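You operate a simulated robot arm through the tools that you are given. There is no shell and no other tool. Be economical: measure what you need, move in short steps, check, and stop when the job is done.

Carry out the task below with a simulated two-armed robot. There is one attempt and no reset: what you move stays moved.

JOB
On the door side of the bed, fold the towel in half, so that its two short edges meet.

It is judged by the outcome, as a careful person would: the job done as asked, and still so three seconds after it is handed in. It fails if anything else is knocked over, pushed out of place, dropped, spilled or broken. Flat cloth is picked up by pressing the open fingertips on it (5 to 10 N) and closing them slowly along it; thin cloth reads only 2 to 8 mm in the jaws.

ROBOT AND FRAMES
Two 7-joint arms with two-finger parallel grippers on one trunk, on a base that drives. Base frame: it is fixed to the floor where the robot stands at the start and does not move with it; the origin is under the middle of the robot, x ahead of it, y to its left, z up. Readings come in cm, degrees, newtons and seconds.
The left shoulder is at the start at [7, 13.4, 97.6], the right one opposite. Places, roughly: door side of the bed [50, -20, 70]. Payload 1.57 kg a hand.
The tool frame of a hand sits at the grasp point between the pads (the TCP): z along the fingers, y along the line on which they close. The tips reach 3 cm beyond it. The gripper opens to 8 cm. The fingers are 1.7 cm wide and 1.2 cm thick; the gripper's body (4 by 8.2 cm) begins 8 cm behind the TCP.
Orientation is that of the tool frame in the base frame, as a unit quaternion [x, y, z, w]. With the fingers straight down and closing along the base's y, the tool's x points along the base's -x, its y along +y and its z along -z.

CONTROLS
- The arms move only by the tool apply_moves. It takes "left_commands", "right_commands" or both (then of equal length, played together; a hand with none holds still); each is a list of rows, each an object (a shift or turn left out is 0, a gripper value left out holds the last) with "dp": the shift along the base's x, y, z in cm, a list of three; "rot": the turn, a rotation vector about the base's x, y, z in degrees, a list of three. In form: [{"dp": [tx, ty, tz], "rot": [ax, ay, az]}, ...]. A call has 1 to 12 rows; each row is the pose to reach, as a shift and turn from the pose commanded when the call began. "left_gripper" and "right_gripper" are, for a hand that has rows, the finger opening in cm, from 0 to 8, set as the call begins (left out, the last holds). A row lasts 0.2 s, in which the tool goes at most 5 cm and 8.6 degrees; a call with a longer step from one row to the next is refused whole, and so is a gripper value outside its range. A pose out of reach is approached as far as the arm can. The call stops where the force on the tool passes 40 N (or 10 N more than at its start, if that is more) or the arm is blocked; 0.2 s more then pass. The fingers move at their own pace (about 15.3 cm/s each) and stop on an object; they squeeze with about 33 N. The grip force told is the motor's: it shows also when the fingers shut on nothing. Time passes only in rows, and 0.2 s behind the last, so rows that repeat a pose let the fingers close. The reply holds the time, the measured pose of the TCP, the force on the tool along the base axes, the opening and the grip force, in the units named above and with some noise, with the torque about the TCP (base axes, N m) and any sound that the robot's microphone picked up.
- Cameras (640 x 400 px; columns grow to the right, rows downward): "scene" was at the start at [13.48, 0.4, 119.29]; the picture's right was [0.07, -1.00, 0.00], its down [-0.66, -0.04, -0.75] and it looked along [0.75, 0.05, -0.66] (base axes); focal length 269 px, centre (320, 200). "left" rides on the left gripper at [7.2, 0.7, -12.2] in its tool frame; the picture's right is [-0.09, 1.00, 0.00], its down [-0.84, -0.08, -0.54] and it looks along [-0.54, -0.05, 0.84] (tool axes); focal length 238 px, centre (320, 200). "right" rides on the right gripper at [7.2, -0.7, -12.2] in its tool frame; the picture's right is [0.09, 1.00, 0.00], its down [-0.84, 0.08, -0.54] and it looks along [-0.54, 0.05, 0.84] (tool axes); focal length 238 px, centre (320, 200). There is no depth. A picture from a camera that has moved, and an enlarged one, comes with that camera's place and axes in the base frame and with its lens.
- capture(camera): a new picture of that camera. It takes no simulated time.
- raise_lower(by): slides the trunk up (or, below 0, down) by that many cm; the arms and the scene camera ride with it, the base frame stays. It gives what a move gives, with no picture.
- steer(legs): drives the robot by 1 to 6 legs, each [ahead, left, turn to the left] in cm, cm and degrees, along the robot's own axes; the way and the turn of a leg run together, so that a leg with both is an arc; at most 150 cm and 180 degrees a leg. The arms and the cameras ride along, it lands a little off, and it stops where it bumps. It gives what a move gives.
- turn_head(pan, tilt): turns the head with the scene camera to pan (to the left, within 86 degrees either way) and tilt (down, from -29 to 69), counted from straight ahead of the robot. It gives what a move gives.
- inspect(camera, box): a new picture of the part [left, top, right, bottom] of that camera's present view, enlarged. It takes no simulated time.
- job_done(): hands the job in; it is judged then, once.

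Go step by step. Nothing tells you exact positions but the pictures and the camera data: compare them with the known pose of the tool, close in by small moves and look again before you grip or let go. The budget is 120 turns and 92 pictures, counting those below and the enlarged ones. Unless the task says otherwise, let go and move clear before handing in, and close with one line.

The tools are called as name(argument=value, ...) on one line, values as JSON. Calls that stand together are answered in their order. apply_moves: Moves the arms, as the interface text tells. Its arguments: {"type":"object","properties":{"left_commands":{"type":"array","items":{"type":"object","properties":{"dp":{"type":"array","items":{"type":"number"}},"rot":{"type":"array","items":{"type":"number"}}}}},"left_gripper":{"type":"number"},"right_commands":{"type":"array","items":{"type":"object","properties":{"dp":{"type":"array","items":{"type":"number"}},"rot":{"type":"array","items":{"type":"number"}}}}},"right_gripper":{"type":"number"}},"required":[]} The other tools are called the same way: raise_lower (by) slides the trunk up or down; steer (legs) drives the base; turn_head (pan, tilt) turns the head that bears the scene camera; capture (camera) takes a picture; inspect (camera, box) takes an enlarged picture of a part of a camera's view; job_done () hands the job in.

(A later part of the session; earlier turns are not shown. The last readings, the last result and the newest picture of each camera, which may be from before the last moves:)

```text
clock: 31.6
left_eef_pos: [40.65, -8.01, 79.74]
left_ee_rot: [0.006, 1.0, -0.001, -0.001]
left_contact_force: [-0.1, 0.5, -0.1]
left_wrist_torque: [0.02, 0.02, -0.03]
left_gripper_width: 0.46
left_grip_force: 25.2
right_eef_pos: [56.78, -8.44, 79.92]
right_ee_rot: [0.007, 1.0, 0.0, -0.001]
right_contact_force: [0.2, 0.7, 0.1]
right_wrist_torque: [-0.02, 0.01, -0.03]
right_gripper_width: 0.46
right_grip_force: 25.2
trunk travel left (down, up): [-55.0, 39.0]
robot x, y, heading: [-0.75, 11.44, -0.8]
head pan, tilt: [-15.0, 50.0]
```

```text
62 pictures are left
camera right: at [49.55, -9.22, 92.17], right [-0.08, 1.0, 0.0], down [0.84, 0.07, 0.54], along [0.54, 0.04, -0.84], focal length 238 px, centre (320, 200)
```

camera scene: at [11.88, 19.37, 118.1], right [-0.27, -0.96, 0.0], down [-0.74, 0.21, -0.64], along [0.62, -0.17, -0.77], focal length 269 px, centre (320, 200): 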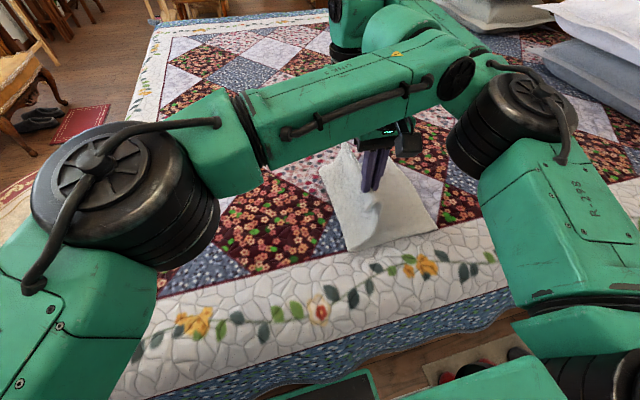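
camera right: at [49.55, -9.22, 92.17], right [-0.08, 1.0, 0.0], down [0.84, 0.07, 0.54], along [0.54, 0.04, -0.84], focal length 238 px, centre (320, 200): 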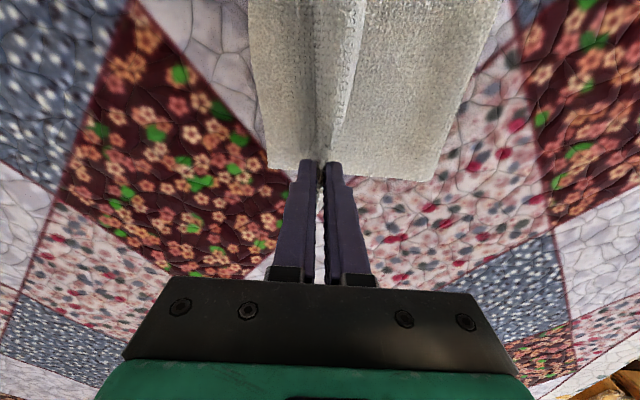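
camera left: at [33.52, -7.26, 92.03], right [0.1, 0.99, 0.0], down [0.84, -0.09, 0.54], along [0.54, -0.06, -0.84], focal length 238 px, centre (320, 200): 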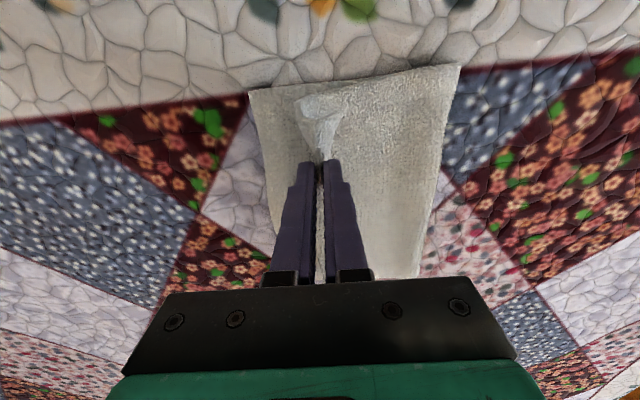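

Going well: the bottom edge is still at y≈−13.7. I'll lower a bit more, drive another 2.7 cm and lower to just above the layer.

apply_moves(left_commands=[{"dp": [0, 0, -1.5]}, {"dp": [0, 0, -3]}, {"dp": [0, 0, -3]}], right_commands=[{"dp": [0, 0, -1.5]}, {"dp": [0, 0, -3.2]}, {"dp": [0, 0, -3.2]}])

steer(legs=[[0, -2.7, 0]])

apply_moves(left_commands=[{"dp": [0, 0, -1]}, {"dp": [0, 0, -1.8]}, {"dp": [0, 0, -1.8]}], right_commands=[{"dp": [0, 0, -1]}, {"dp": [0, 0, -1.8]}, {"dp": [0, 0, -1.8]}])

capture(camera="left")

capture(camera="right")

```text
clock: 32.4
left_eef_pos: [40.67, -7.88, 76.73]
left_ee_rot: [0.007, 1.0, 0.001, 0.0]
left_contact_force: [-1.0, -0.8, 0.9]
left_wrist_torque: [-0.06, 0.03, 0.01]
left_gripper_width: 0.45
left_grip_force: 25.0
right_eef_pos: [56.9, -8.54, 76.66]
right_ee_rot: [0.007, 1.0, -0.001, 0.0]
right_contact_force: [0.2, -0.6, 0.3]
right_wrist_torque: [-0.05, -0.01, -0.01]
right_gripper_width: 0.46
right_grip_force: 25.6
trunk travel left (down, up): [-55.0, 39.0]
robot x, y, heading: [-0.96, 11.61, -0.5]
head pan, tilt: [-15.0, 50.0]
```

```text
clock: 33.3
left_eef_pos: [40.72, -10.78, 76.74]
left_ee_rot: [0.006, 1.0, 0.0, 0.0]
left_contact_force: [-0.7, -0.9, -0.6]
left_wrist_torque: [0.0, -0.02, -0.03]
left_gripper_width: 0.46
left_grip_force: 25.0
right_eef_pos: [56.8, -11.29, 76.75]
right_ee_rot: [0.006, 1.0, -0.001, 0.001]
right_contact_force: [-0.1, 0.1, 0.4]
right_wrist_torque: [0.02, 0.01, -0.04]
right_gripper_width: 0.48
right_grip_force: 24.7
trunk travel left (down, up): [-55.0, 39.0]
robot x, y, heading: [-0.66, 8.73, -0.8]
head pan, tilt: [-15.0, 50.0]
```

```text
clock: 34.1
left_eef_pos: [40.71, -10.8, 74.87]
left_ee_rot: [0.006, 1.0, 0.0, 0.0]
left_contact_force: [0.2, -0.4, 0.3]
left_wrist_torque: [-0.02, -0.01, -0.01]
left_gripper_width: 0.46
left_grip_force: 25.2
right_eef_pos: [56.72, -11.38, 75.0]
right_ee_rot: [0.007, 1.0, 0.0, 0.0]
right_contact_force: [-2.0, -2.4, 6.6]
right_wrist_torque: [-0.05, 0.01, -0.02]
right_gripper_width: 0.48
right_grip_force: 25.3
trunk travel left (down, up): [-55.0, 39.0]
robot x, y, heading: [-1.01, 8.75, -0.8]
head pan, tilt: [-15.0, 50.0]
```

```text
61 pictures are left
camera left: at [33.52, -10.04, 87.17], right [0.1, 0.99, 0.0], down [0.84, -0.09, 0.54], along [0.54, -0.06, -0.84], focal length 238 px, centre (320, 200)
```

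left: 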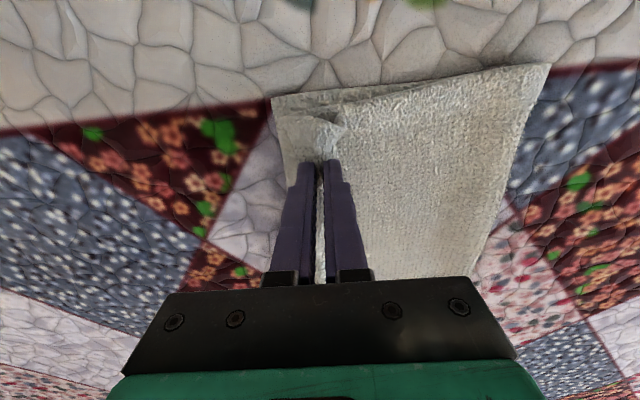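

```text
60 pictures are left
camera right: at [49.54, -12.04, 87.17], right [-0.08, 1.0, 0.0], down [0.84, 0.07, 0.54], along [0.54, 0.04, -0.84], focal length 238 px, centre (320, 200)
```

right: 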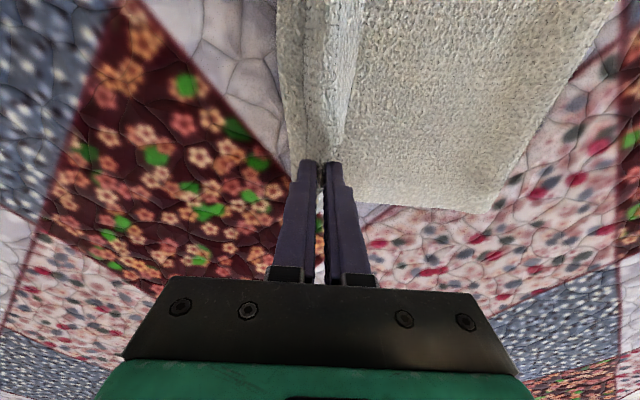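

Let me look closely at the edges before releasing.

inspect(camera="left", box=[240, 50, 560, 250])

inspect(camera="right", box=[220, 0, 540, 200])

```text
2.00 times, centred on (400, 150) of left
camera zoom: at [33.52, -10.04, 87.17], right [0.1, 0.99, 0.0], down [0.84, -0.09, 0.54], along [0.54, -0.06, -0.84], focal length 477 px, centre (160, 300)
```

zoom: 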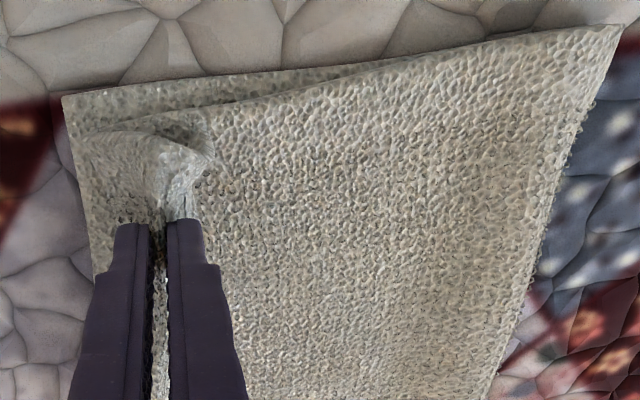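

```text
2.00 times, centred on (380, 100) of right
camera zoom: at [49.54, -12.04, 87.17], right [-0.08, 1.0, 0.0], down [0.84, 0.07, 0.54], along [0.54, 0.04, -0.84], focal length 477 px, centre (200, 400)
```

zoom: 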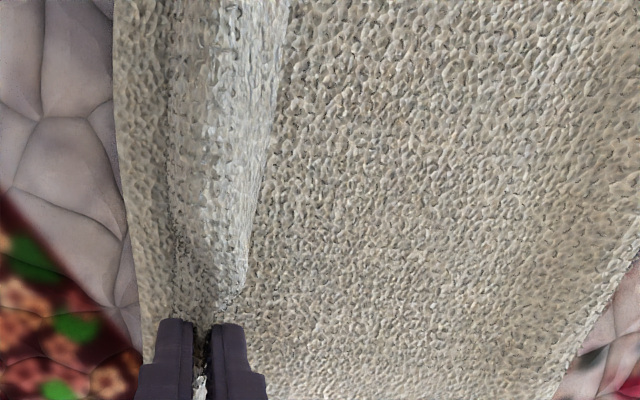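

The top edge lies within about 0.5 cm of the bottom edge. It is offset about 1 cm in +x at the near side, so I'll correct x and set the cloth down.

apply_moves(left_commands=[{"dp": [-0.3, 0, 0.6]}, {"dp": [-0.8, 0, 0.6]}, {"dp": [-1.2, 0, 0.6]}, {"dp": [-1.2, 0, 0]}, {"dp": [-1.2, 0, -0.4]}, {"dp": [-1.2, 0, -0.4]}], right_commands=[{"dp": [-0.2, 0, 0.6]}, {"dp": [-0.4, 0, 0.6]}, {"dp": [-0.5, 0, 0.6]}, {"dp": [-0.5, 0, 0]}, {"dp": [-0.5, 0, -0.4]}, {"dp": [-0.5, 0, -0.4]}])

inspect(camera="left", box=[240, 50, 560, 250])

inspect(camera="right", box=[220, 0, 540, 200])

```text
clock: 35.5
left_eef_pos: [39.59, -10.81, 74.54]
left_ee_rot: [0.006, 1.0, 0.0, 0.0]
left_contact_force: [1.4, -0.2, -0.2]
left_wrist_torque: [0.0, -0.07, -0.03]
left_gripper_width: 0.44
left_grip_force: 24.9
right_eef_pos: [56.31, -11.32, 74.44]
right_ee_rot: [0.006, 1.0, 0.0, 0.001]
right_contact_force: [-0.6, 0.8, 2.1]
right_wrist_torque: [0.01, 0.03, 0.02]
right_gripper_width: 0.45
right_grip_force: 24.5
trunk travel left (down, up): [-55.0, 39.0]
robot x, y, heading: [-1.07, 8.34, -0.6]
head pan, tilt: [-15.0, 50.0]
```

```text
2.00 times, centred on (400, 150) of left
camera zoom: at [32.4, -9.96, 86.82], right [0.1, 0.99, 0.0], down [0.84, -0.09, 0.54], along [0.54, -0.06, -0.84], focal length 477 px, centre (160, 300)
```

zoom: 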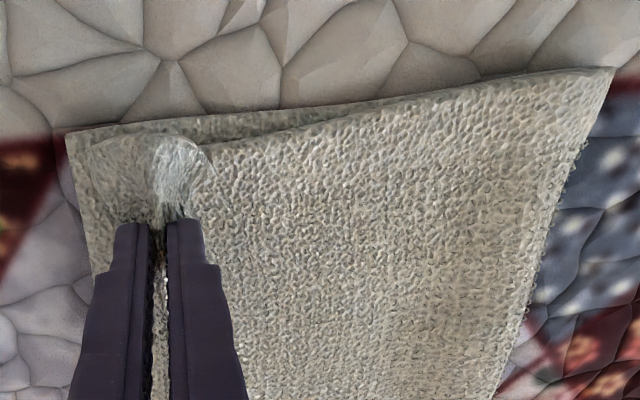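

```text
2.00 times, centred on (380, 100) of right
camera zoom: at [49.11, -12.08, 86.66], right [-0.08, 1.0, 0.0], down [0.84, 0.07, 0.54], along [0.54, 0.04, -0.84], focal length 477 px, centre (200, 400)
```

zoom: 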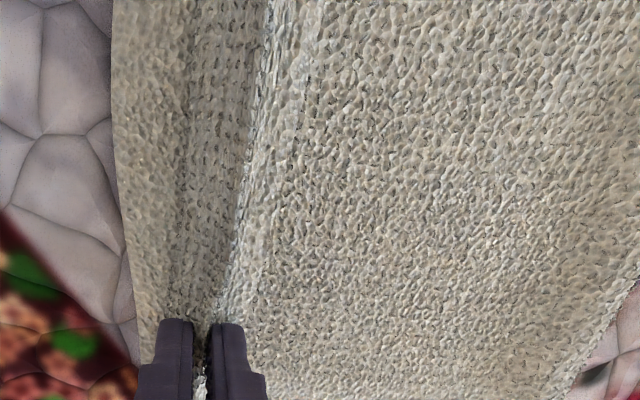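

Alignment looks good. I'll touch down lightly, open slowly, and lift straight up.

apply_moves(left_commands=[{"dp": [0, 0, -0.3]}, {"dp": [0, 0, -0.5]}], right_commands=[{"dp": [0, 0, -0.3]}, {"dp": [0, 0, -0.4]}])

apply_moves(left_commands=[{"dp": [0, 0, 0.1]}, {"dp": [0, 0, 0.1]}], right_commands=[{"dp": [0, 0, 0.1]}, {"dp": [0, 0, 0.1]}], left_gripper=1.2, right_gripper=1.2)

apply_moves(left_commands=[{"dp": [0, 0, 0]}, {"dp": [0, 0, 0]}], right_commands=[{"dp": [0, 0, 0]}, {"dp": [0, 0, 0]}], left_gripper=2.5, right_gripper=2.5)

apply_moves(left_commands=[{"dp": [0, 0, 1]}, {"dp": [0, 0, 2]}, {"dp": [0, 0, 4]}, {"dp": [0, 0, 6]}], right_commands=[{"dp": [0, 0, 1]}, {"dp": [0, 0, 2]}, {"dp": [0, 0, 4]}, {"dp": [0, 0, 6]}])

capture(camera="left")

capture(camera="right")

```text
clock: 36.1
left_eef_pos: [39.53, -10.77, 73.94]
left_ee_rot: [0.007, 1.0, -0.001, 0.001]
left_contact_force: [2.6, -0.6, 6.2]
left_wrist_torque: [0.01, -0.08, -0.01]
left_gripper_width: 0.45
left_grip_force: 24.9
right_eef_pos: [56.34, -11.21, 74.15]
right_ee_rot: [0.006, 1.0, 0.0, 0.0]
right_contact_force: [-1.4, 0.6, 3.4]
right_wrist_torque: [0.05, 0.02, 0.01]
right_gripper_width: 0.44
right_grip_force: 25.3
trunk travel left (down, up): [-55.0, 39.0]
robot x, y, heading: [-0.88, 9.21, -0.8]
head pan, tilt: [-15.0, 50.0]
```

```text
clock: 36.7
left_eef_pos: [39.42, -10.76, 74.1]
left_ee_rot: [0.006, 1.0, 0.001, 0.0]
left_contact_force: [1.4, -1.6, 3.1]
left_wrist_torque: [0.0, -0.04, 0.0]
left_gripper_width: 1.01
left_grip_force: 0.0
right_eef_pos: [56.16, -11.32, 74.28]
right_ee_rot: [0.006, 1.0, -0.001, -0.001]
right_contact_force: [-0.8, 0.3, 0.9]
right_wrist_torque: [0.05, 0.01, 0.0]
right_gripper_width: 1.22
right_grip_force: 0.5
trunk travel left (down, up): [-55.0, 39.0]
robot x, y, heading: [-0.82, 9.06, -0.8]
head pan, tilt: [-15.0, 50.0]
```

```text
clock: 37.3
left_eef_pos: [39.43, -10.76, 74.03]
left_ee_rot: [0.006, 1.0, 0.0, 0.0]
left_contact_force: [-0.1, -2.8, 3.4]
left_wrist_torque: [0.01, 0.08, 0.03]
left_gripper_width: 2.29
left_grip_force: 0.0
right_eef_pos: [56.42, -11.46, 74.36]
right_ee_rot: [0.006, 1.0, -0.001, 0.0]
right_contact_force: [-0.6, -0.2, 0.3]
right_wrist_torque: [-0.02, 0.02, 0.03]
right_gripper_width: 2.46
right_grip_force: 0.0
trunk travel left (down, up): [-55.0, 39.0]
robot x, y, heading: [-0.67, 8.59, -0.9]
head pan, tilt: [-15.0, 50.0]
```

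```text
clock: 38.3
left_eef_pos: [39.22, -10.9, 80.34]
left_ee_rot: [0.005, 1.0, -0.001, 0.0]
left_contact_force: [0.9, -0.4, -1.0]
left_wrist_torque: [0.02, 0.01, 0.01]
left_gripper_width: 2.5
left_grip_force: 0.1
right_eef_pos: [56.18, -11.15, 80.41]
right_ee_rot: [0.006, 1.0, 0.0, 0.0]
right_contact_force: [-0.4, 0.4, 0.7]
right_wrist_torque: [-0.01, 0.02, -0.02]
right_gripper_width: 2.5
right_grip_force: 0.0
trunk travel left (down, up): [-55.0, 39.0]
robot x, y, heading: [-0.61, 8.84, -1.0]
head pan, tilt: [-15.0, 50.0]
```

```text
55 pictures are left
camera left: at [32.12, -10.12, 92.51], right [0.1, 0.99, 0.0], down [0.84, -0.09, 0.54], along [0.54, -0.06, -0.84], focal length 238 px, centre (320, 200)
```

left: 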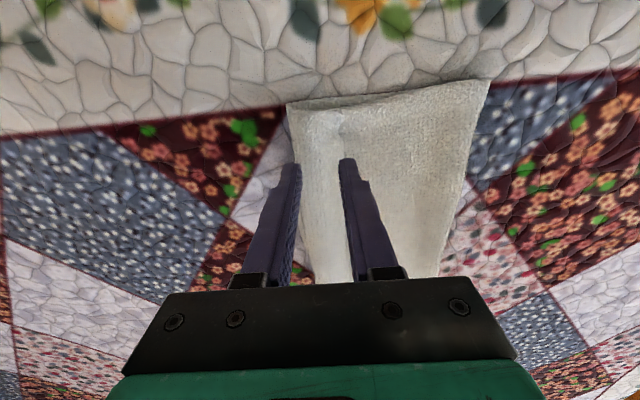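

```text
54 pictures are left
camera right: at [49.06, -11.91, 92.58], right [-0.08, 1.0, 0.0], down [0.84, 0.07, 0.54], along [0.54, 0.04, -0.84], focal length 238 px, centre (320, 200)
```

right: 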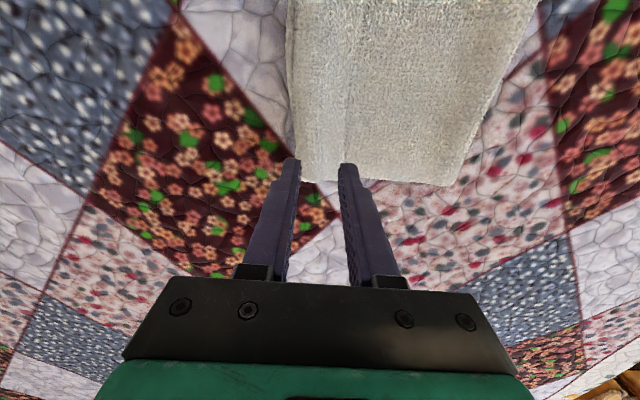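

Released, and the fold looks well aligned. I'll raise up and drive left to get a clear view.

raise_lower(by=12)

steer(legs=[[0, 32, 0]])

turn_head(pan=-35, tilt=45)

capture(camera="scene")

capture(camera="left")

```text
clock: 39.8
left_eef_pos: [39.29, -10.87, 92.13]
left_ee_rot: [0.006, 1.0, 0.0, 0.0]
left_contact_force: [-0.4, 0.3, -0.1]
left_wrist_torque: [0.0, -0.02, 0.02]
left_gripper_width: 2.5
left_grip_force: 0.1
right_eef_pos: [56.29, -11.15, 92.37]
right_ee_rot: [0.006, 1.0, 0.0, -0.001]
right_contact_force: [-0.1, -0.2, 0.4]
right_wrist_torque: [0.01, 0.02, 0.02]
right_gripper_width: 2.48
right_grip_force: 0.0
trunk travel left (down, up): [-67.0, 27.0]
robot x, y, heading: [-0.82, 8.91, -0.8]
head pan, tilt: [-15.0, 50.0]
```

```text
clock: 41.9
left_eef_pos: [39.75, 21.05, 92.13]
left_ee_rot: [0.009, 1.0, -0.001, 0.0]
left_contact_force: [0.0, 0.0, -0.8]
left_wrist_torque: [0.01, 0.03, -0.01]
left_gripper_width: 2.5
left_grip_force: 0.1
right_eef_pos: [56.64, 20.57, 92.42]
right_ee_rot: [0.009, 1.0, 0.001, 0.0]
right_contact_force: [0.2, -0.1, -0.3]
right_wrist_torque: [0.01, 0.01, -0.02]
right_gripper_width: 2.49
right_grip_force: 0.0
trunk travel left (down, up): [-67.0, 27.0]
robot x, y, heading: [-0.21, 40.89, -1.2]
head pan, tilt: [-15.0, 50.0]
```

```text
clock: 42.7
left_eef_pos: [39.69, 21.1, 92.18]
left_ee_rot: [0.008, 1.0, -0.001, 0.0]
left_contact_force: [-1.0, -0.4, 0.5]
left_wrist_torque: [-0.01, 0.0, -0.03]
left_gripper_width: 2.5
left_grip_force: 0.2
right_eef_pos: [56.7, 20.76, 92.38]
right_ee_rot: [0.009, 1.0, 0.0, 0.001]
right_contact_force: [-0.2, 0.5, 0.7]
right_wrist_torque: [0.04, 0.03, 0.02]
right_gripper_width: 2.52
right_grip_force: 0.0
trunk travel left (down, up): [-67.0, 27.0]
robot x, y, heading: [-0.31, 40.71, -1.2]
head pan, tilt: [-35.0, 45.0]
```

```text
53 pictures are left
camera scene: at [11.39, 35.92, 130.79], right [-0.59, -0.81, 0.0], down [-0.57, 0.42, -0.71], along [0.57, -0.42, -0.71], focal length 269 px, centre (320, 200)
```

scene: 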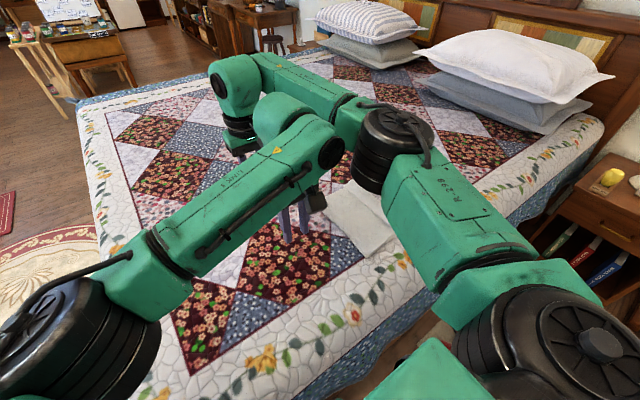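

```text
52 pictures are left
camera left: at [32.56, 21.85, 104.48], right [0.11, 0.99, 0.0], down [0.84, -0.09, 0.54], along [0.54, -0.06, -0.84], focal length 238 px, centre (320, 200)
```

left: 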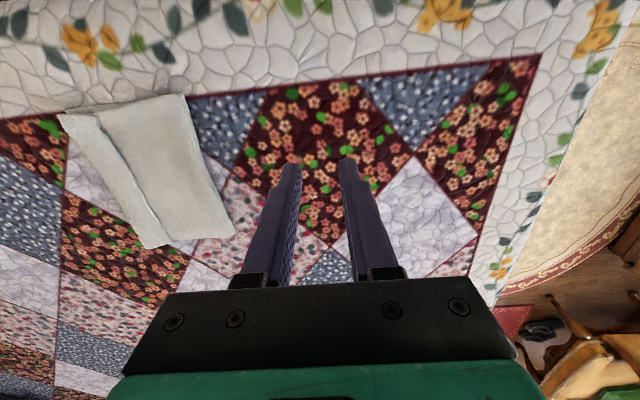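

inspect(camera="left", box=[40, 80, 260, 260])

inspect(camera="right", box=[0, 0, 320, 200])

```text
2.22 times, centred on (150, 170) of left
camera zoom: at [32.56, 21.85, 104.48], right [0.11, 0.99, 0.0], down [0.84, -0.09, 0.54], along [0.54, -0.06, -0.84], focal length 530 px, centre (698, 267)
```

zoom: 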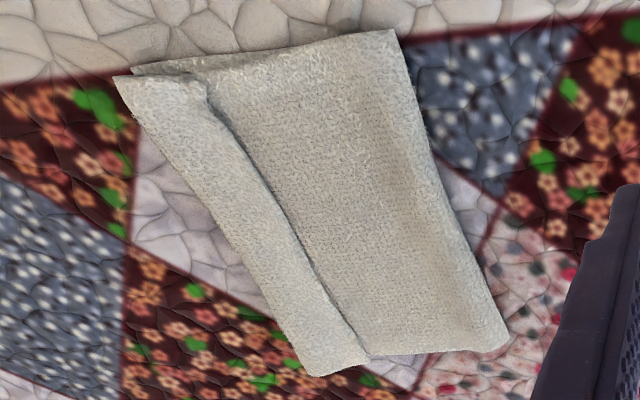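

```text
2.00 times, centred on (160, 100) of right
camera zoom: at [49.51, 19.97, 104.53], right [-0.07, 1.0, 0.0], down [0.84, 0.06, 0.54], along [0.54, 0.04, -0.84], focal length 477 px, centre (640, 400)
```

zoom: 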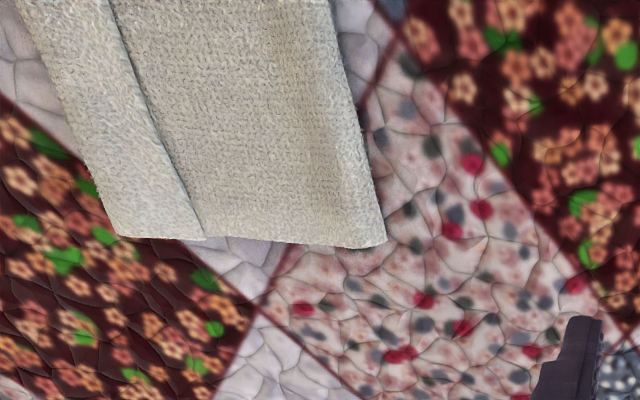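

The edges meet, but the crease about 5 cm in suggests the pinch ridge flopped over rather than flattening. I'll drive back a bit for a closer overhead look.

steer(legs=[[0, -24, 0]])

inspect(camera="left", box=[160, 60, 480, 260])

inspect(camera="right", box=[160, 0, 480, 200])

```text
clock: 44.5
left_eef_pos: [39.28, -3.37, 92.09]
left_ee_rot: [0.007, 1.0, 0.0, 0.001]
left_contact_force: [-0.6, -0.4, -0.1]
left_wrist_torque: [0.04, 0.01, 0.02]
left_gripper_width: 2.49
left_grip_force: 0.0
right_eef_pos: [56.31, -3.66, 92.42]
right_ee_rot: [0.008, 1.0, -0.001, 0.0]
right_contact_force: [-0.3, -0.4, 0.9]
right_wrist_torque: [0.03, 0.0, -0.01]
right_gripper_width: 2.5
right_grip_force: 0.0
trunk travel left (down, up): [-67.0, 27.0]
robot x, y, heading: [-0.75, 16.65, -1.0]
head pan, tilt: [-35.0, 45.0]
```

```text
2.00 times, centred on (320, 160) of left
camera zoom: at [32.18, -2.54, 104.49], right [0.11, 0.99, 0.0], down [0.84, -0.09, 0.54], along [0.54, -0.06, -0.84], focal length 477 px, centre (320, 280)
```

zoom: 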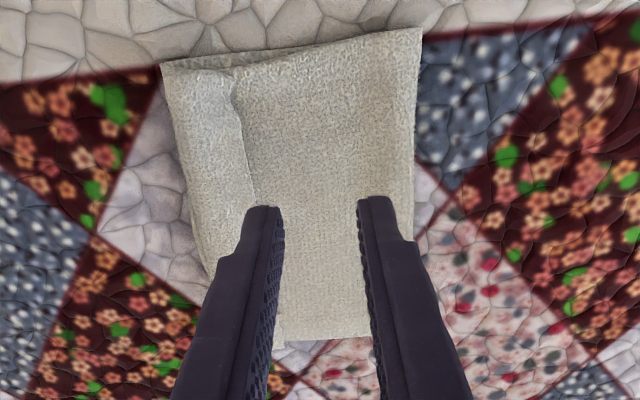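

```text
2.00 times, centred on (320, 100) of right
camera zoom: at [49.12, -4.37, 104.55], right [-0.08, 1.0, 0.0], down [0.84, 0.06, 0.54], along [0.54, 0.04, -0.84], focal length 477 px, centre (320, 400)
```

zoom: 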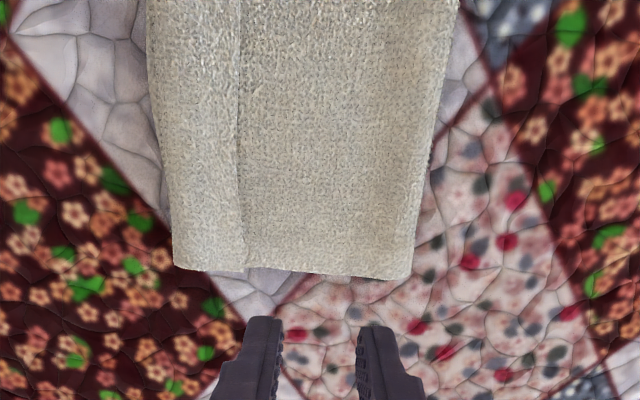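

The crease is the pinch ridge lying over as a pleat, with the fold line at y≈3 instead of ≈6. I'll smooth it by pinning the meeting edges with the right hand and sliding the top layer toward the fold with the left. Both grippers need turning 90° first so the two tips spread along x.

steer(legs=[[0, -8, 0]])

apply_moves(left_commands=[{"dp": [0, 2, 0], "rot": [0, 0, -8]}, {"dp": [0, 4, 0], "rot": [0, 0, -16]}, {"dp": [0, 6, 0], "rot": [0, 0, -24]}, {"dp": [0, 8, 0], "rot": [0, 0, -32]}, {"dp": [0, 10, 0], "rot": [0, 0, -40]}, {"dp": [1, 11, 0], "rot": [0, 0, -48]}, {"dp": [2, 11, 0], "rot": [0, 0, -56]}, {"dp": [4, 11, 0], "rot": [0, 0, -64]}, {"dp": [6, 11, 0], "rot": [0, 0, -72]}, {"dp": [8, 11, 0], "rot": [0, 0, -80]}, {"dp": [8.7, 11, 0], "rot": [0, 0, -88]}, {"dp": [8.7, 11, 0], "rot": [0, 0, -88]}], left_gripper=8)

apply_moves(right_commands=[{"dp": [0, 0, 0], "rot": [0, 0, 8]}, {"dp": [0, 0, 0], "rot": [0, 0, 16]}, {"dp": [0, 0, 0], "rot": [0, 0, 24]}, {"dp": [-1, 0, 0], "rot": [0, 0, 32]}, {"dp": [-2, 0, 0], "rot": [0, 0, 40]}, {"dp": [-3, 0, 0], "rot": [0, 0, 48]}, {"dp": [-4, 0, 0], "rot": [0, 0, 56]}, {"dp": [-5, 0, 0], "rot": [0, 0, 64]}, {"dp": [-6, 0, 0], "rot": [0, 0, 72]}, {"dp": [-7, 0, 0], "rot": [0, 0, 80]}, {"dp": [-8, -0.6, 0], "rot": [0, 0, 88]}, {"dp": [-8, -0.6, 0], "rot": [0, 0, 88]}], right_gripper=8)

capture(camera="left")

capture(camera="right")

```text
clock: 45.6
left_eef_pos: [39.26, -11.01, 92.22]
left_ee_rot: [0.004, 1.0, -0.001, -0.001]
left_contact_force: [-0.1, 0.5, -0.1]
left_wrist_torque: [-0.02, 0.02, -0.01]
left_gripper_width: 2.47
left_grip_force: 0.0
right_eef_pos: [56.29, -11.16, 92.36]
right_ee_rot: [0.006, 1.0, -0.001, 0.0]
right_contact_force: [0.3, -0.8, -0.5]
right_wrist_torque: [-0.01, 0.01, 0.0]
right_gripper_width: 2.5
right_grip_force: 0.1
trunk travel left (down, up): [-67.0, 27.0]
robot x, y, heading: [-0.73, 8.65, -0.4]
head pan, tilt: [-35.0, 45.0]
```

```text
clock: 48.2
left_eef_pos: [47.93, 0.15, 92.17]
left_ee_rot: [0.699, 0.715, -0.001, 0.0]
left_contact_force: [-1.0, 0.2, 0.5]
left_wrist_torque: [0.02, -0.01, 0.01]
left_gripper_width: 8.01
left_grip_force: 0.1
right_eef_pos: [56.26, -11.14, 92.42]
right_ee_rot: [0.006, 1.0, 0.0, 0.0]
right_contact_force: [-0.4, -0.7, 0.8]
right_wrist_torque: [-0.01, 0.03, -0.02]
right_gripper_width: 2.53
right_grip_force: 0.1
trunk travel left (down, up): [-67.0, 27.0]
robot x, y, heading: [-0.74, 8.58, -0.6]
head pan, tilt: [-35.0, 45.0]
```

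```text
clock: 50.8
left_eef_pos: [48.02, 0.03, 92.04]
left_ee_rot: [0.699, 0.715, 0.0, -0.001]
left_contact_force: [0.3, -0.1, 1.2]
left_wrist_torque: [-0.03, 0.0, 0.0]
left_gripper_width: 8.0
left_grip_force: 0.1
right_eef_pos: [27.16, -1.15, 78.03]
right_ee_rot: [-0.662, 0.748, -0.027, 0.027]
right_contact_force: [-0.4, -0.2, 0.2]
right_wrist_torque: [-0.03, 0.01, -0.02]
right_gripper_width: 8.01
right_grip_force: 0.0
right hand out of reach, approached as far as the arm can: row 1, 2, 3, 4, 5, 6, 7, 8, 9, 10, 11, 12
trunk travel left (down, up): [-67.0, 27.0]
robot x, y, heading: [-0.97, 8.45, -0.9]
head pan, tilt: [-35.0, 45.0]
```

```text
47 pictures are left
camera left: at [48.49, 7.14, 104.42], right [1.0, -0.07, 0.0], down [-0.06, -0.84, 0.54], along [-0.04, -0.54, -0.84], focal length 238 px, centre (320, 200)
```

left: 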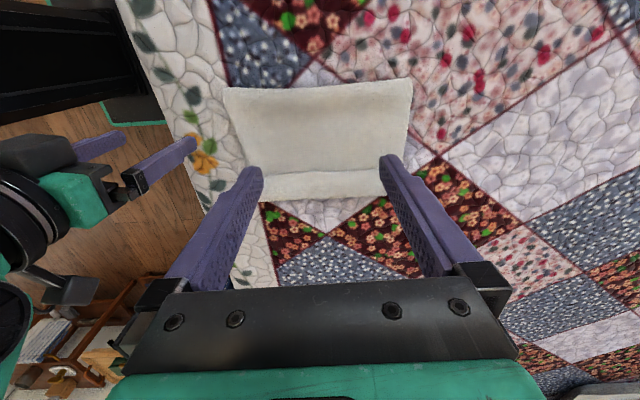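

```text
46 pictures are left
camera right: at [25.97, -8.52, 90.16], right [-1.0, 0.03, -0.08], down [-0.02, 0.84, 0.54], along [0.08, 0.54, -0.84], focal length 238 px, centre (320, 200)
```

right: 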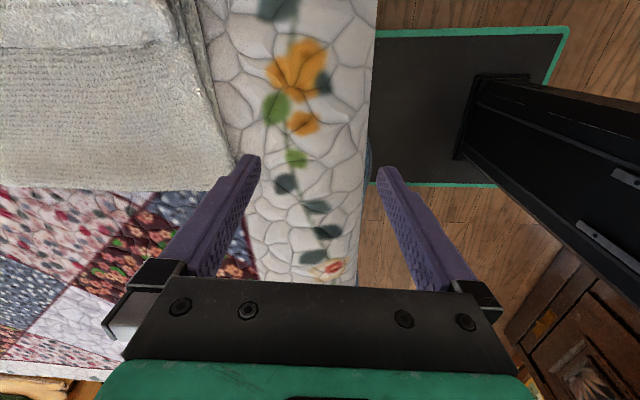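

The right hand couldn't make that turn and swung off to (27, −1, 78) above the bed rim, touching nothing. The towel looks unchanged. I'll bring that hand up and back with its original orientation.

apply_moves(right_commands=[{"dp": [0, 0, 4]}, {"dp": [0, -1, 8], "rot": [0, 0, -8]}, {"dp": [0, -2, 12], "rot": [0, 0, -16]}, {"dp": [2, -4, 14], "rot": [0, 0, -24]}, {"dp": [5, -6, 14], "rot": [0, 0, -32]}, {"dp": [8, -8, 14], "rot": [0, 0, -40]}, {"dp": [10, -10, 14], "rot": [0, 0, -48]}, {"dp": [12, -11, 14], "rot": [0, 0, -56]}, {"dp": [14, -11, 14], "rot": [0, 0, -64]}, {"dp": [16, -11, 14], "rot": [0, 0, -72]}, {"dp": [18, -11, 14], "rot": [0, 0, -80]}, {"dp": [18, -11, 14], "rot": [0, 0, -84]}], right_gripper=2.5)

```text
clock: 53.4
left_eef_pos: [47.91, 0.05, 92.25]
left_ee_rot: [0.698, 0.716, 0.0, 0.0]
left_contact_force: [-0.9, 0.0, 0.2]
left_wrist_torque: [0.01, -0.02, -0.01]
left_gripper_width: 7.97
left_grip_force: 0.0
right_eef_pos: [45.1, -10.86, 92.34]
right_ee_rot: [0.009, 0.999, -0.039, 0.001]
right_contact_force: [0.0, 0.1, 0.6]
right_wrist_torque: [0.0, -0.02, 0.01]
right_gripper_width: 2.52
right_grip_force: 0.1
right hand out of reach, approached as far as the arm can: row 1, 2
trunk travel left (down, up): [-67.0, 27.0]
robot x, y, heading: [-0.74, 8.58, -0.7]
head pan, tilt: [-35.0, 45.0]
```

The right hand is back. I'll level it, close it, and lower it onto the meeting edges at (48, −12.6); the left hand shifts to y≈1 and lowers too.

apply_moves(left_commands=[{"dp": [0, 0.5, 0]}, {"dp": [0, 1, 0]}, {"dp": [0, 1.2, 0]}, {"dp": [0, 1.2, 0]}, {"dp": [0, 1.2, 0]}, {"dp": [0, 1.2, 0]}], right_commands=[{"dp": [0.5, -1.0, 0], "rot": [2, 0, 0]}, {"dp": [1.5, -1.7, 0], "rot": [4.5, 0, 0]}, {"dp": [2.9, -1.7, -4], "rot": [4.5, 0, 0]}, {"dp": [2.9, -1.7, -8], "rot": [4.5, 0, 0]}, {"dp": [2.9, -1.7, -12], "rot": [4.5, 0, 0]}, {"dp": [2.9, -1.7, -15], "rot": [4.5, 0, 0]}], right_gripper=0)

capture(camera="right")

capture(camera="left")

```text
clock: 54.8
left_eef_pos: [47.93, 1.28, 92.19]
left_ee_rot: [0.698, 0.717, -0.001, 0.0]
left_contact_force: [-0.2, 0.0, -1.3]
left_wrist_torque: [0.0, 0.03, -0.02]
left_gripper_width: 7.99
left_grip_force: 0.1
right_eef_pos: [48.06, -12.64, 77.04]
right_ee_rot: [0.008, 1.0, 0.001, 0.0]
right_contact_force: [0.0, 0.8, 0.4]
right_wrist_torque: [0.04, -0.01, -0.02]
right_gripper_width: 0.01
right_grip_force: 21.4
trunk travel left (down, up): [-67.0, 27.0]
robot x, y, heading: [-1.09, 8.61, -0.3]
head pan, tilt: [-35.0, 45.0]
```

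```text
45 pictures are left
camera right: at [40.88, -13.49, 89.19], right [-0.08, 1.0, 0.0], down [0.84, 0.06, 0.54], along [0.54, 0.04, -0.84], focal length 238 px, centre (320, 200)
```

right: 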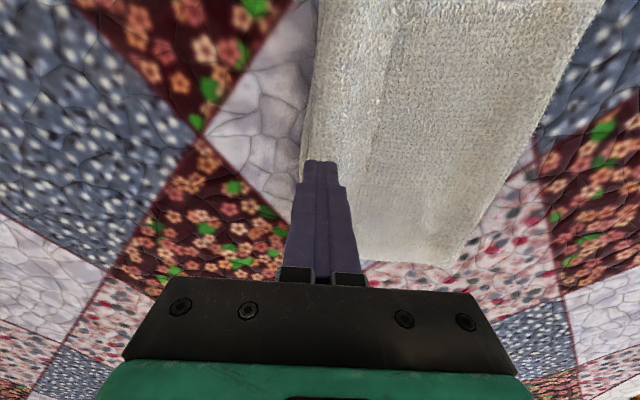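

```text
44 pictures are left
camera left: at [48.53, 8.46, 104.51], right [1.0, -0.07, 0.0], down [-0.06, -0.84, 0.54], along [-0.04, -0.54, -0.84], focal length 238 px, centre (320, 200)
```

left: 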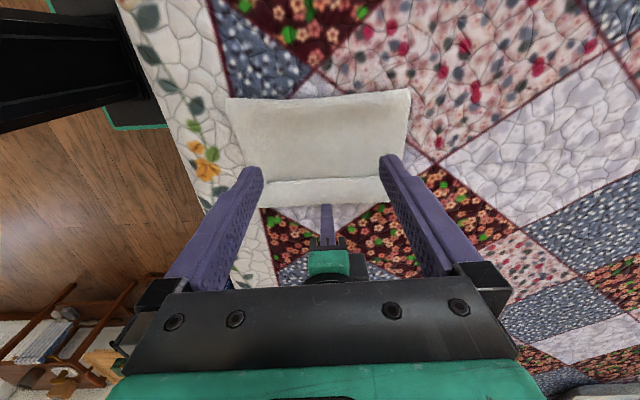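

Aligned. I'll press the right hand down to pin the edges and bring the left hand down close to the towel.

apply_moves(right_commands=[{"dp": [0, 0.5, -1]}, {"dp": [0, 0.5, -2]}, {"dp": [0, 0.5, -2.4]}, {"dp": [0, 0.5, -2.7]}, {"dp": [0, 0.5, -2.7]}], left_commands=[{"dp": [0, 0, -4]}, {"dp": [0, 0, -8]}, {"dp": [0, 0, -12]}, {"dp": [0, 0, -15]}, {"dp": [0, 0, -16]}])

capture(camera="left")

```text
clock: 56.0
left_eef_pos: [48.08, 1.21, 76.11]
left_ee_rot: [0.699, 0.715, 0.0, 0.0]
left_contact_force: [-0.4, -0.1, 0.3]
left_wrist_torque: [0.02, 0.0, 0.0]
left_gripper_width: 7.99
left_grip_force: 0.2
right_eef_pos: [48.08, -11.98, 74.63]
right_ee_rot: [0.008, 1.0, 0.001, 0.001]
right_contact_force: [0.8, -0.1, -0.1]
right_wrist_torque: [0.01, -0.03, -0.02]
right_gripper_width: 0.0
right_grip_force: 21.0
trunk travel left (down, up): [-67.0, 27.0]
robot x, y, heading: [-0.6, 8.71, -0.6]
head pan, tilt: [-35.0, 45.0]
```

```text
43 pictures are left
camera left: at [48.55, 8.41, 88.38], right [1.0, -0.07, 0.0], down [-0.06, -0.84, 0.54], along [-0.04, -0.54, -0.84], focal length 238 px, centre (320, 200)
```

left: 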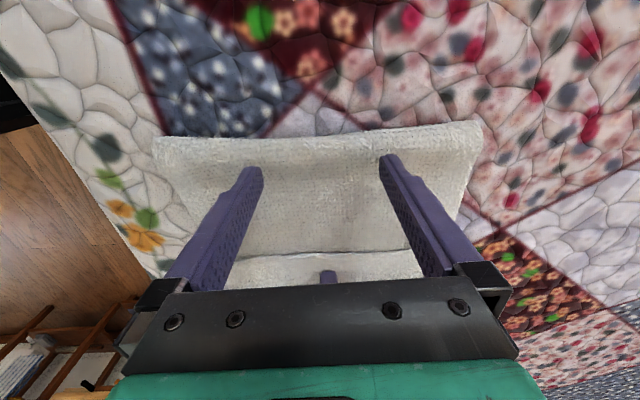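

I'll pull the left hand back slightly to y≈−0.3, then press both down gently.

apply_moves(right_commands=[{"dp": [0, 0, -0.3]}, {"dp": [0, 0, -0.6]}, {"dp": [0, 0, -0.9]}, {"dp": [0, 0, -0.9]}], left_commands=[{"dp": [0, -0.8, 0]}, {"dp": [0, -1.5, 0]}, {"dp": [0, -1.5, -0.7]}, {"dp": [0, -1.5, -1.4]}])

```text
clock: 57.0
left_eef_pos: [48.18, -0.28, 74.71]
left_ee_rot: [0.698, 0.716, 0.0, 0.001]
left_contact_force: [-0.4, -0.8, -0.4]
left_wrist_torque: [-0.03, -0.01, 0.0]
left_gripper_width: 8.0
left_grip_force: 0.0
right_eef_pos: [47.98, -11.98, 73.85]
right_ee_rot: [0.009, 1.0, 0.001, 0.001]
right_contact_force: [2.1, -1.3, 8.5]
right_wrist_torque: [-0.02, -0.09, 0.02]
right_gripper_width: 0.0
right_grip_force: 21.3
trunk travel left (down, up): [-67.0, 27.0]
robot x, y, heading: [-0.87, 8.48, -0.7]
head pan, tilt: [-35.0, 45.0]
```

apply_moves(right_commands=[{"dp": [0, 0, -0.1]}, {"dp": [0, 0, -0.1]}, {"dp": [0, 0, -0.1]}, {"dp": [0, 0, -0.1]}], left_commands=[{"dp": [0, 0, -0.3]}, {"dp": [0, 0, -0.6]}, {"dp": [0, 0, -0.8]}, {"dp": [0, 0, -0.8]}])

```text
clock: 58.0
left_eef_pos: [47.95, -0.28, 73.99]
left_ee_rot: [0.698, 0.716, 0.0, 0.0]
left_contact_force: [0.7, 0.2, 0.7]
left_wrist_torque: [0.0, 0.0, 0.0]
left_gripper_width: 7.99
left_grip_force: 0.1
right_eef_pos: [47.99, -12.03, 73.75]
right_ee_rot: [0.009, 1.0, 0.001, 0.002]
right_contact_force: [6.7, -1.7, 16.4]
right_wrist_torque: [0.02, -0.23, 0.02]
right_gripper_width: 0.0
right_grip_force: 21.4
trunk travel left (down, up): [-67.0, 27.0]
robot x, y, heading: [-0.86, 8.83, -0.6]
head pan, tilt: [-35.0, 45.0]
```

The edges are pinned at about 16 N, with the left tips just touching. I'll press the left lightly (0.3 cm more) and drag it +y by 4 cm.

apply_moves(left_commands=[{"dp": [0, 0, -0.3]}, {"dp": [0, 0, -0.4]}, {"dp": [0, 0.5, -0.4]}, {"dp": [0, 1, -0.4]}, {"dp": [0, 1.5, -0.4]}, {"dp": [0, 2, -0.4]}])

capture(camera="left")

capture(camera="right")

```text
clock: 59.4
left_eef_pos: [47.78, 1.89, 73.79]
left_ee_rot: [0.698, 0.716, 0.001, -0.001]
left_contact_force: [-1.2, -5.8, 4.4]
left_wrist_torque: [-0.17, 0.0, -0.08]
left_gripper_width: 7.88
left_grip_force: 0.0
right_eef_pos: [47.83, -12.0, 73.71]
right_ee_rot: [0.008, 1.0, 0.001, 0.001]
right_contact_force: [8.0, 1.3, 16.3]
right_wrist_torque: [0.12, -0.24, 0.01]
right_gripper_width: 0.0
right_grip_force: 21.6
trunk travel left (down, up): [-67.0, 27.0]
robot x, y, heading: [-1.12, 8.71, -0.8]
head pan, tilt: [-35.0, 45.0]
```

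```text
42 pictures are left
camera left: at [48.34, 9.04, 86.05], right [1.0, -0.07, 0.0], down [-0.06, -0.84, 0.54], along [-0.04, -0.54, -0.84], focal length 238 px, centre (320, 200)
```

left: 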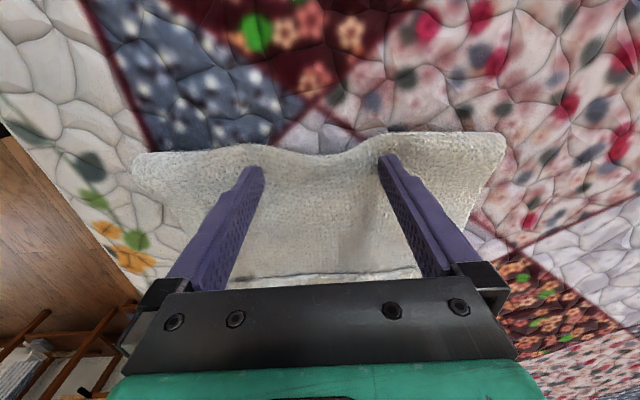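

```text
41 pictures are left
camera right: at [40.64, -12.7, 85.9], right [-0.08, 1.0, 0.0], down [0.84, 0.06, 0.55], along [0.54, 0.04, -0.84], focal length 238 px, centre (320, 200)
```

right: 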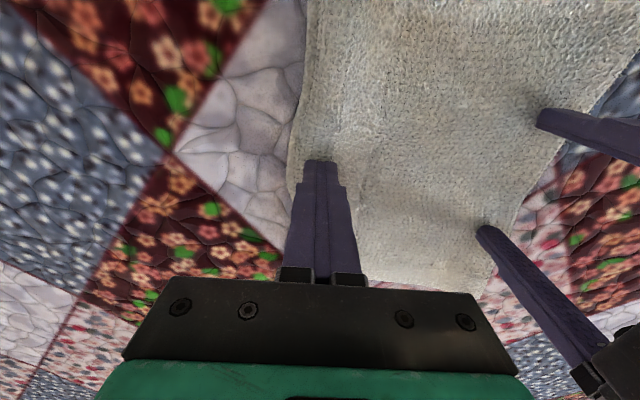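

The pleat is opening as the top layer slides. I'll continue dragging 2 cm.

apply_moves(left_commands=[{"dp": [0, 0.5, 0]}, {"dp": [0, 1, 0]}, {"dp": [0, 1.5, 0]}, {"dp": [0, 2, 0]}])

capture(camera="left")

capture(camera="right")

```text
clock: 60.4
left_eef_pos: [47.86, 4.02, 73.58]
left_ee_rot: [0.698, 0.716, 0.001, 0.002]
left_contact_force: [-0.6, -6.0, 6.9]
left_wrist_torque: [-0.27, 0.11, 0.08]
left_gripper_width: 7.93
left_grip_force: 0.0
right_eef_pos: [47.83, -11.99, 73.72]
right_ee_rot: [0.009, 1.0, 0.0, 0.002]
right_contact_force: [6.4, 2.8, 16.0]
right_wrist_torque: [0.11, -0.18, -0.02]
right_gripper_width: 0.0
right_grip_force: 20.9
trunk travel left (down, up): [-67.0, 27.0]
robot x, y, heading: [-0.68, 8.58, -0.6]
head pan, tilt: [-35.0, 45.0]
```

```text
40 pictures are left
camera left: at [48.29, 11.15, 85.85], right [1.0, -0.07, 0.0], down [-0.06, -0.84, 0.54], along [-0.03, -0.54, -0.84], focal length 238 px, centre (320, 200)
```

left: 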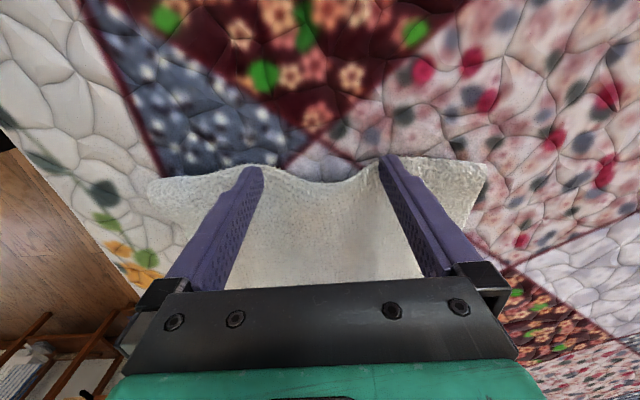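

```text
39 pictures are left
camera right: at [40.63, -12.69, 85.91], right [-0.08, 1.0, 0.0], down [0.84, 0.06, 0.55], along [0.54, 0.04, -0.84], focal length 238 px, centre (320, 200)
```

right: 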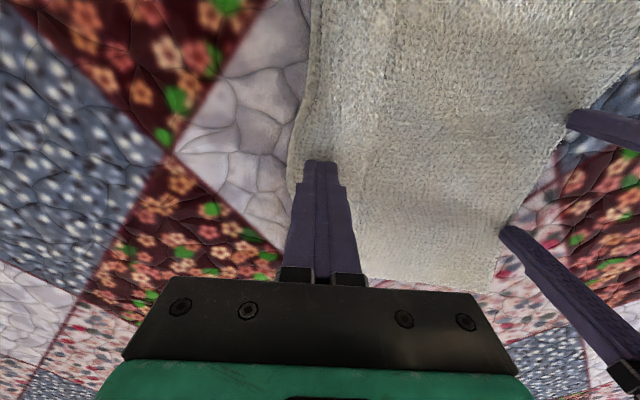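

The fold has advanced and the pleat looks flattened. I'll lift the left hand away, then the right, and inspect.

apply_moves(left_commands=[{"dp": [0, 0, 2]}, {"dp": [0, 0, 5]}, {"dp": [0, 2, 9]}, {"dp": [0, 6, 13]}, {"dp": [0, 10, 15]}, {"dp": [0, 14, 15]}])

apply_moves(right_commands=[{"dp": [0, 0, 1]}, {"dp": [0, 0, 3]}, {"dp": [0, 0, 6]}, {"dp": [0, 0, 10]}, {"dp": [0, 0, 14]}, {"dp": [0, 0, 18]}])

capture(camera="left")

capture(camera="right")

```text
refused: row 4 steps farther than a row can; nothing moved
```

```text
clock: 61.8
left_eef_pos: [47.76, 3.98, 73.5]
left_ee_rot: [0.697, 0.717, 0.001, 0.0]
left_contact_force: [-1.8, -0.5, 8.9]
left_wrist_torque: [-0.04, 0.2, 0.09]
left_gripper_width: 7.95
left_grip_force: 0.1
right_eef_pos: [48.19, -12.05, 91.44]
right_ee_rot: [0.008, 1.0, 0.0, 0.001]
right_contact_force: [-0.4, 0.2, 1.6]
right_wrist_torque: [0.01, 0.01, -0.04]
right_gripper_width: 0.0
right_grip_force: 21.3
trunk travel left (down, up): [-67.0, 27.0]
robot x, y, heading: [-0.81, 8.76, -0.9]
head pan, tilt: [-35.0, 45.0]
```

```text
38 pictures are left
camera left: at [48.32, 11.12, 85.81], right [1.0, -0.07, 0.0], down [-0.06, -0.84, 0.54], along [-0.03, -0.54, -0.84], focal length 238 px, centre (320, 200)
```

left: 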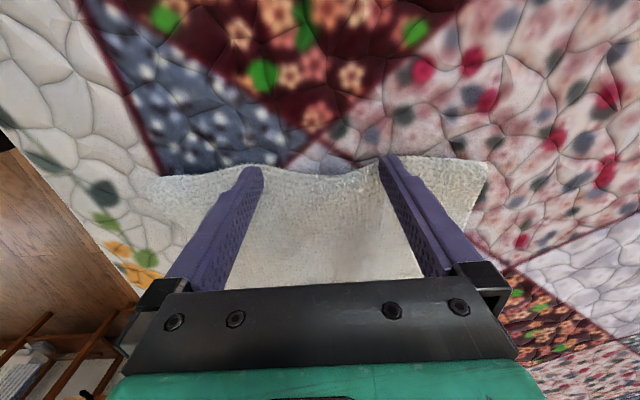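

```text
37 pictures are left
camera right: at [40.95, -12.71, 103.63], right [-0.08, 1.0, 0.0], down [0.84, 0.06, 0.54], along [0.54, 0.04, -0.84], focal length 238 px, centre (320, 200)
```

right: 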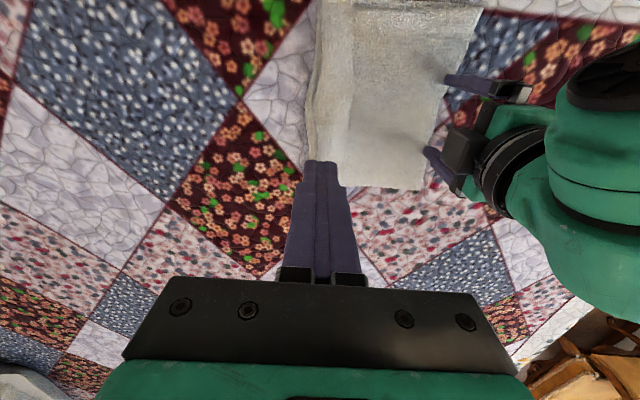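

Only the right hand lifted, because the left move was refused for step size. I'll lift the left in smaller steps and look again.

apply_moves(left_commands=[{"dp": [0, 0, 1]}, {"dp": [0, 0, 3]}, {"dp": [0, 0, 6]}, {"dp": [0, 0, 10]}, {"dp": [0, 2, 13]}, {"dp": [0, 5, 15]}, {"dp": [0, 9, 15]}, {"dp": [0, 13, 15]}])

inspect(camera="left", box=[160, 40, 480, 240])

inspect(camera="right", box=[200, 0, 520, 200])

capture(camera="scene")

```text
clock: 63.6
left_eef_pos: [48.11, 17.1, 88.35]
left_ee_rot: [0.699, 0.715, -0.002, 0.001]
left_contact_force: [0.2, 0.5, 0.5]
left_wrist_torque: [-0.05, 0.02, -0.03]
left_gripper_width: 8.0
left_grip_force: 0.2
right_eef_pos: [48.27, -11.89, 91.41]
right_ee_rot: [0.008, 1.0, 0.0, 0.001]
right_contact_force: [-0.6, -0.5, -0.1]
right_wrist_torque: [-0.03, -0.03, -0.01]
right_gripper_width: 0.0
right_grip_force: 21.7
trunk travel left (down, up): [-67.0, 27.0]
robot x, y, heading: [-0.87, 8.91, -0.7]
head pan, tilt: [-35.0, 45.0]
```

```text
2.00 times, centred on (320, 140) of left
camera zoom: at [48.59, 24.24, 100.61], right [1.0, -0.07, 0.0], down [-0.06, -0.84, 0.54], along [-0.04, -0.54, -0.84], focal length 477 px, centre (320, 320)
```

zoom: 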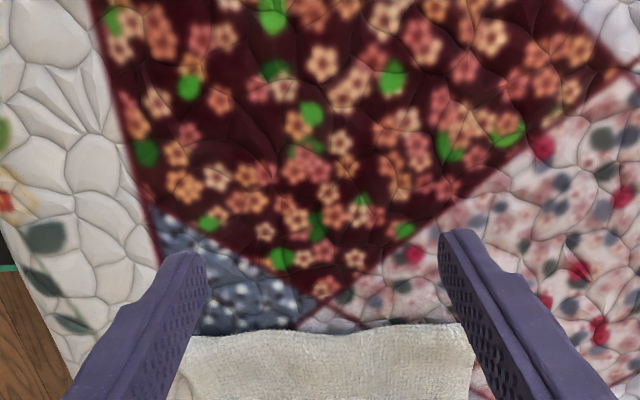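

```text
2.00 times, centred on (360, 100) of right
camera zoom: at [41.09, -12.62, 103.57], right [-0.08, 1.0, 0.0], down [0.84, 0.06, 0.54], along [0.54, 0.04, -0.84], focal length 477 px, centre (240, 400)
```

zoom: 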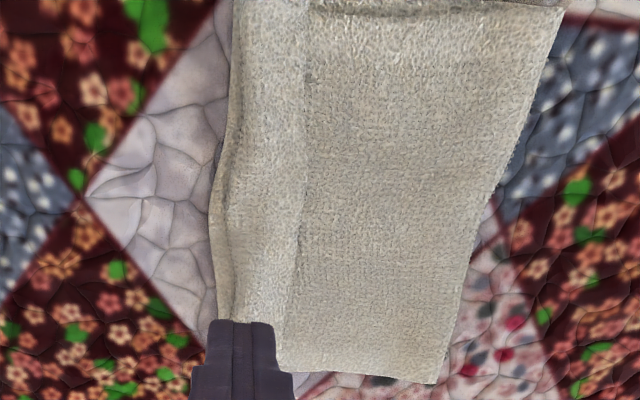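

```text
34 pictures are left
camera scene: at [10.88, 3.88, 130.8], right [-0.58, -0.81, 0.0], down [-0.57, 0.41, -0.71], along [0.57, -0.41, -0.71], focal length 269 px, centre (320, 200)
```

scene: 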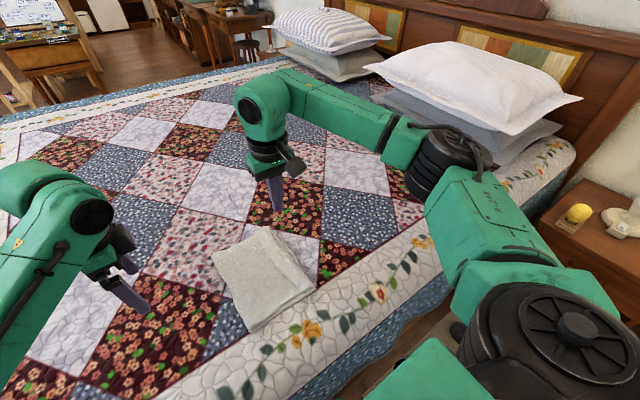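

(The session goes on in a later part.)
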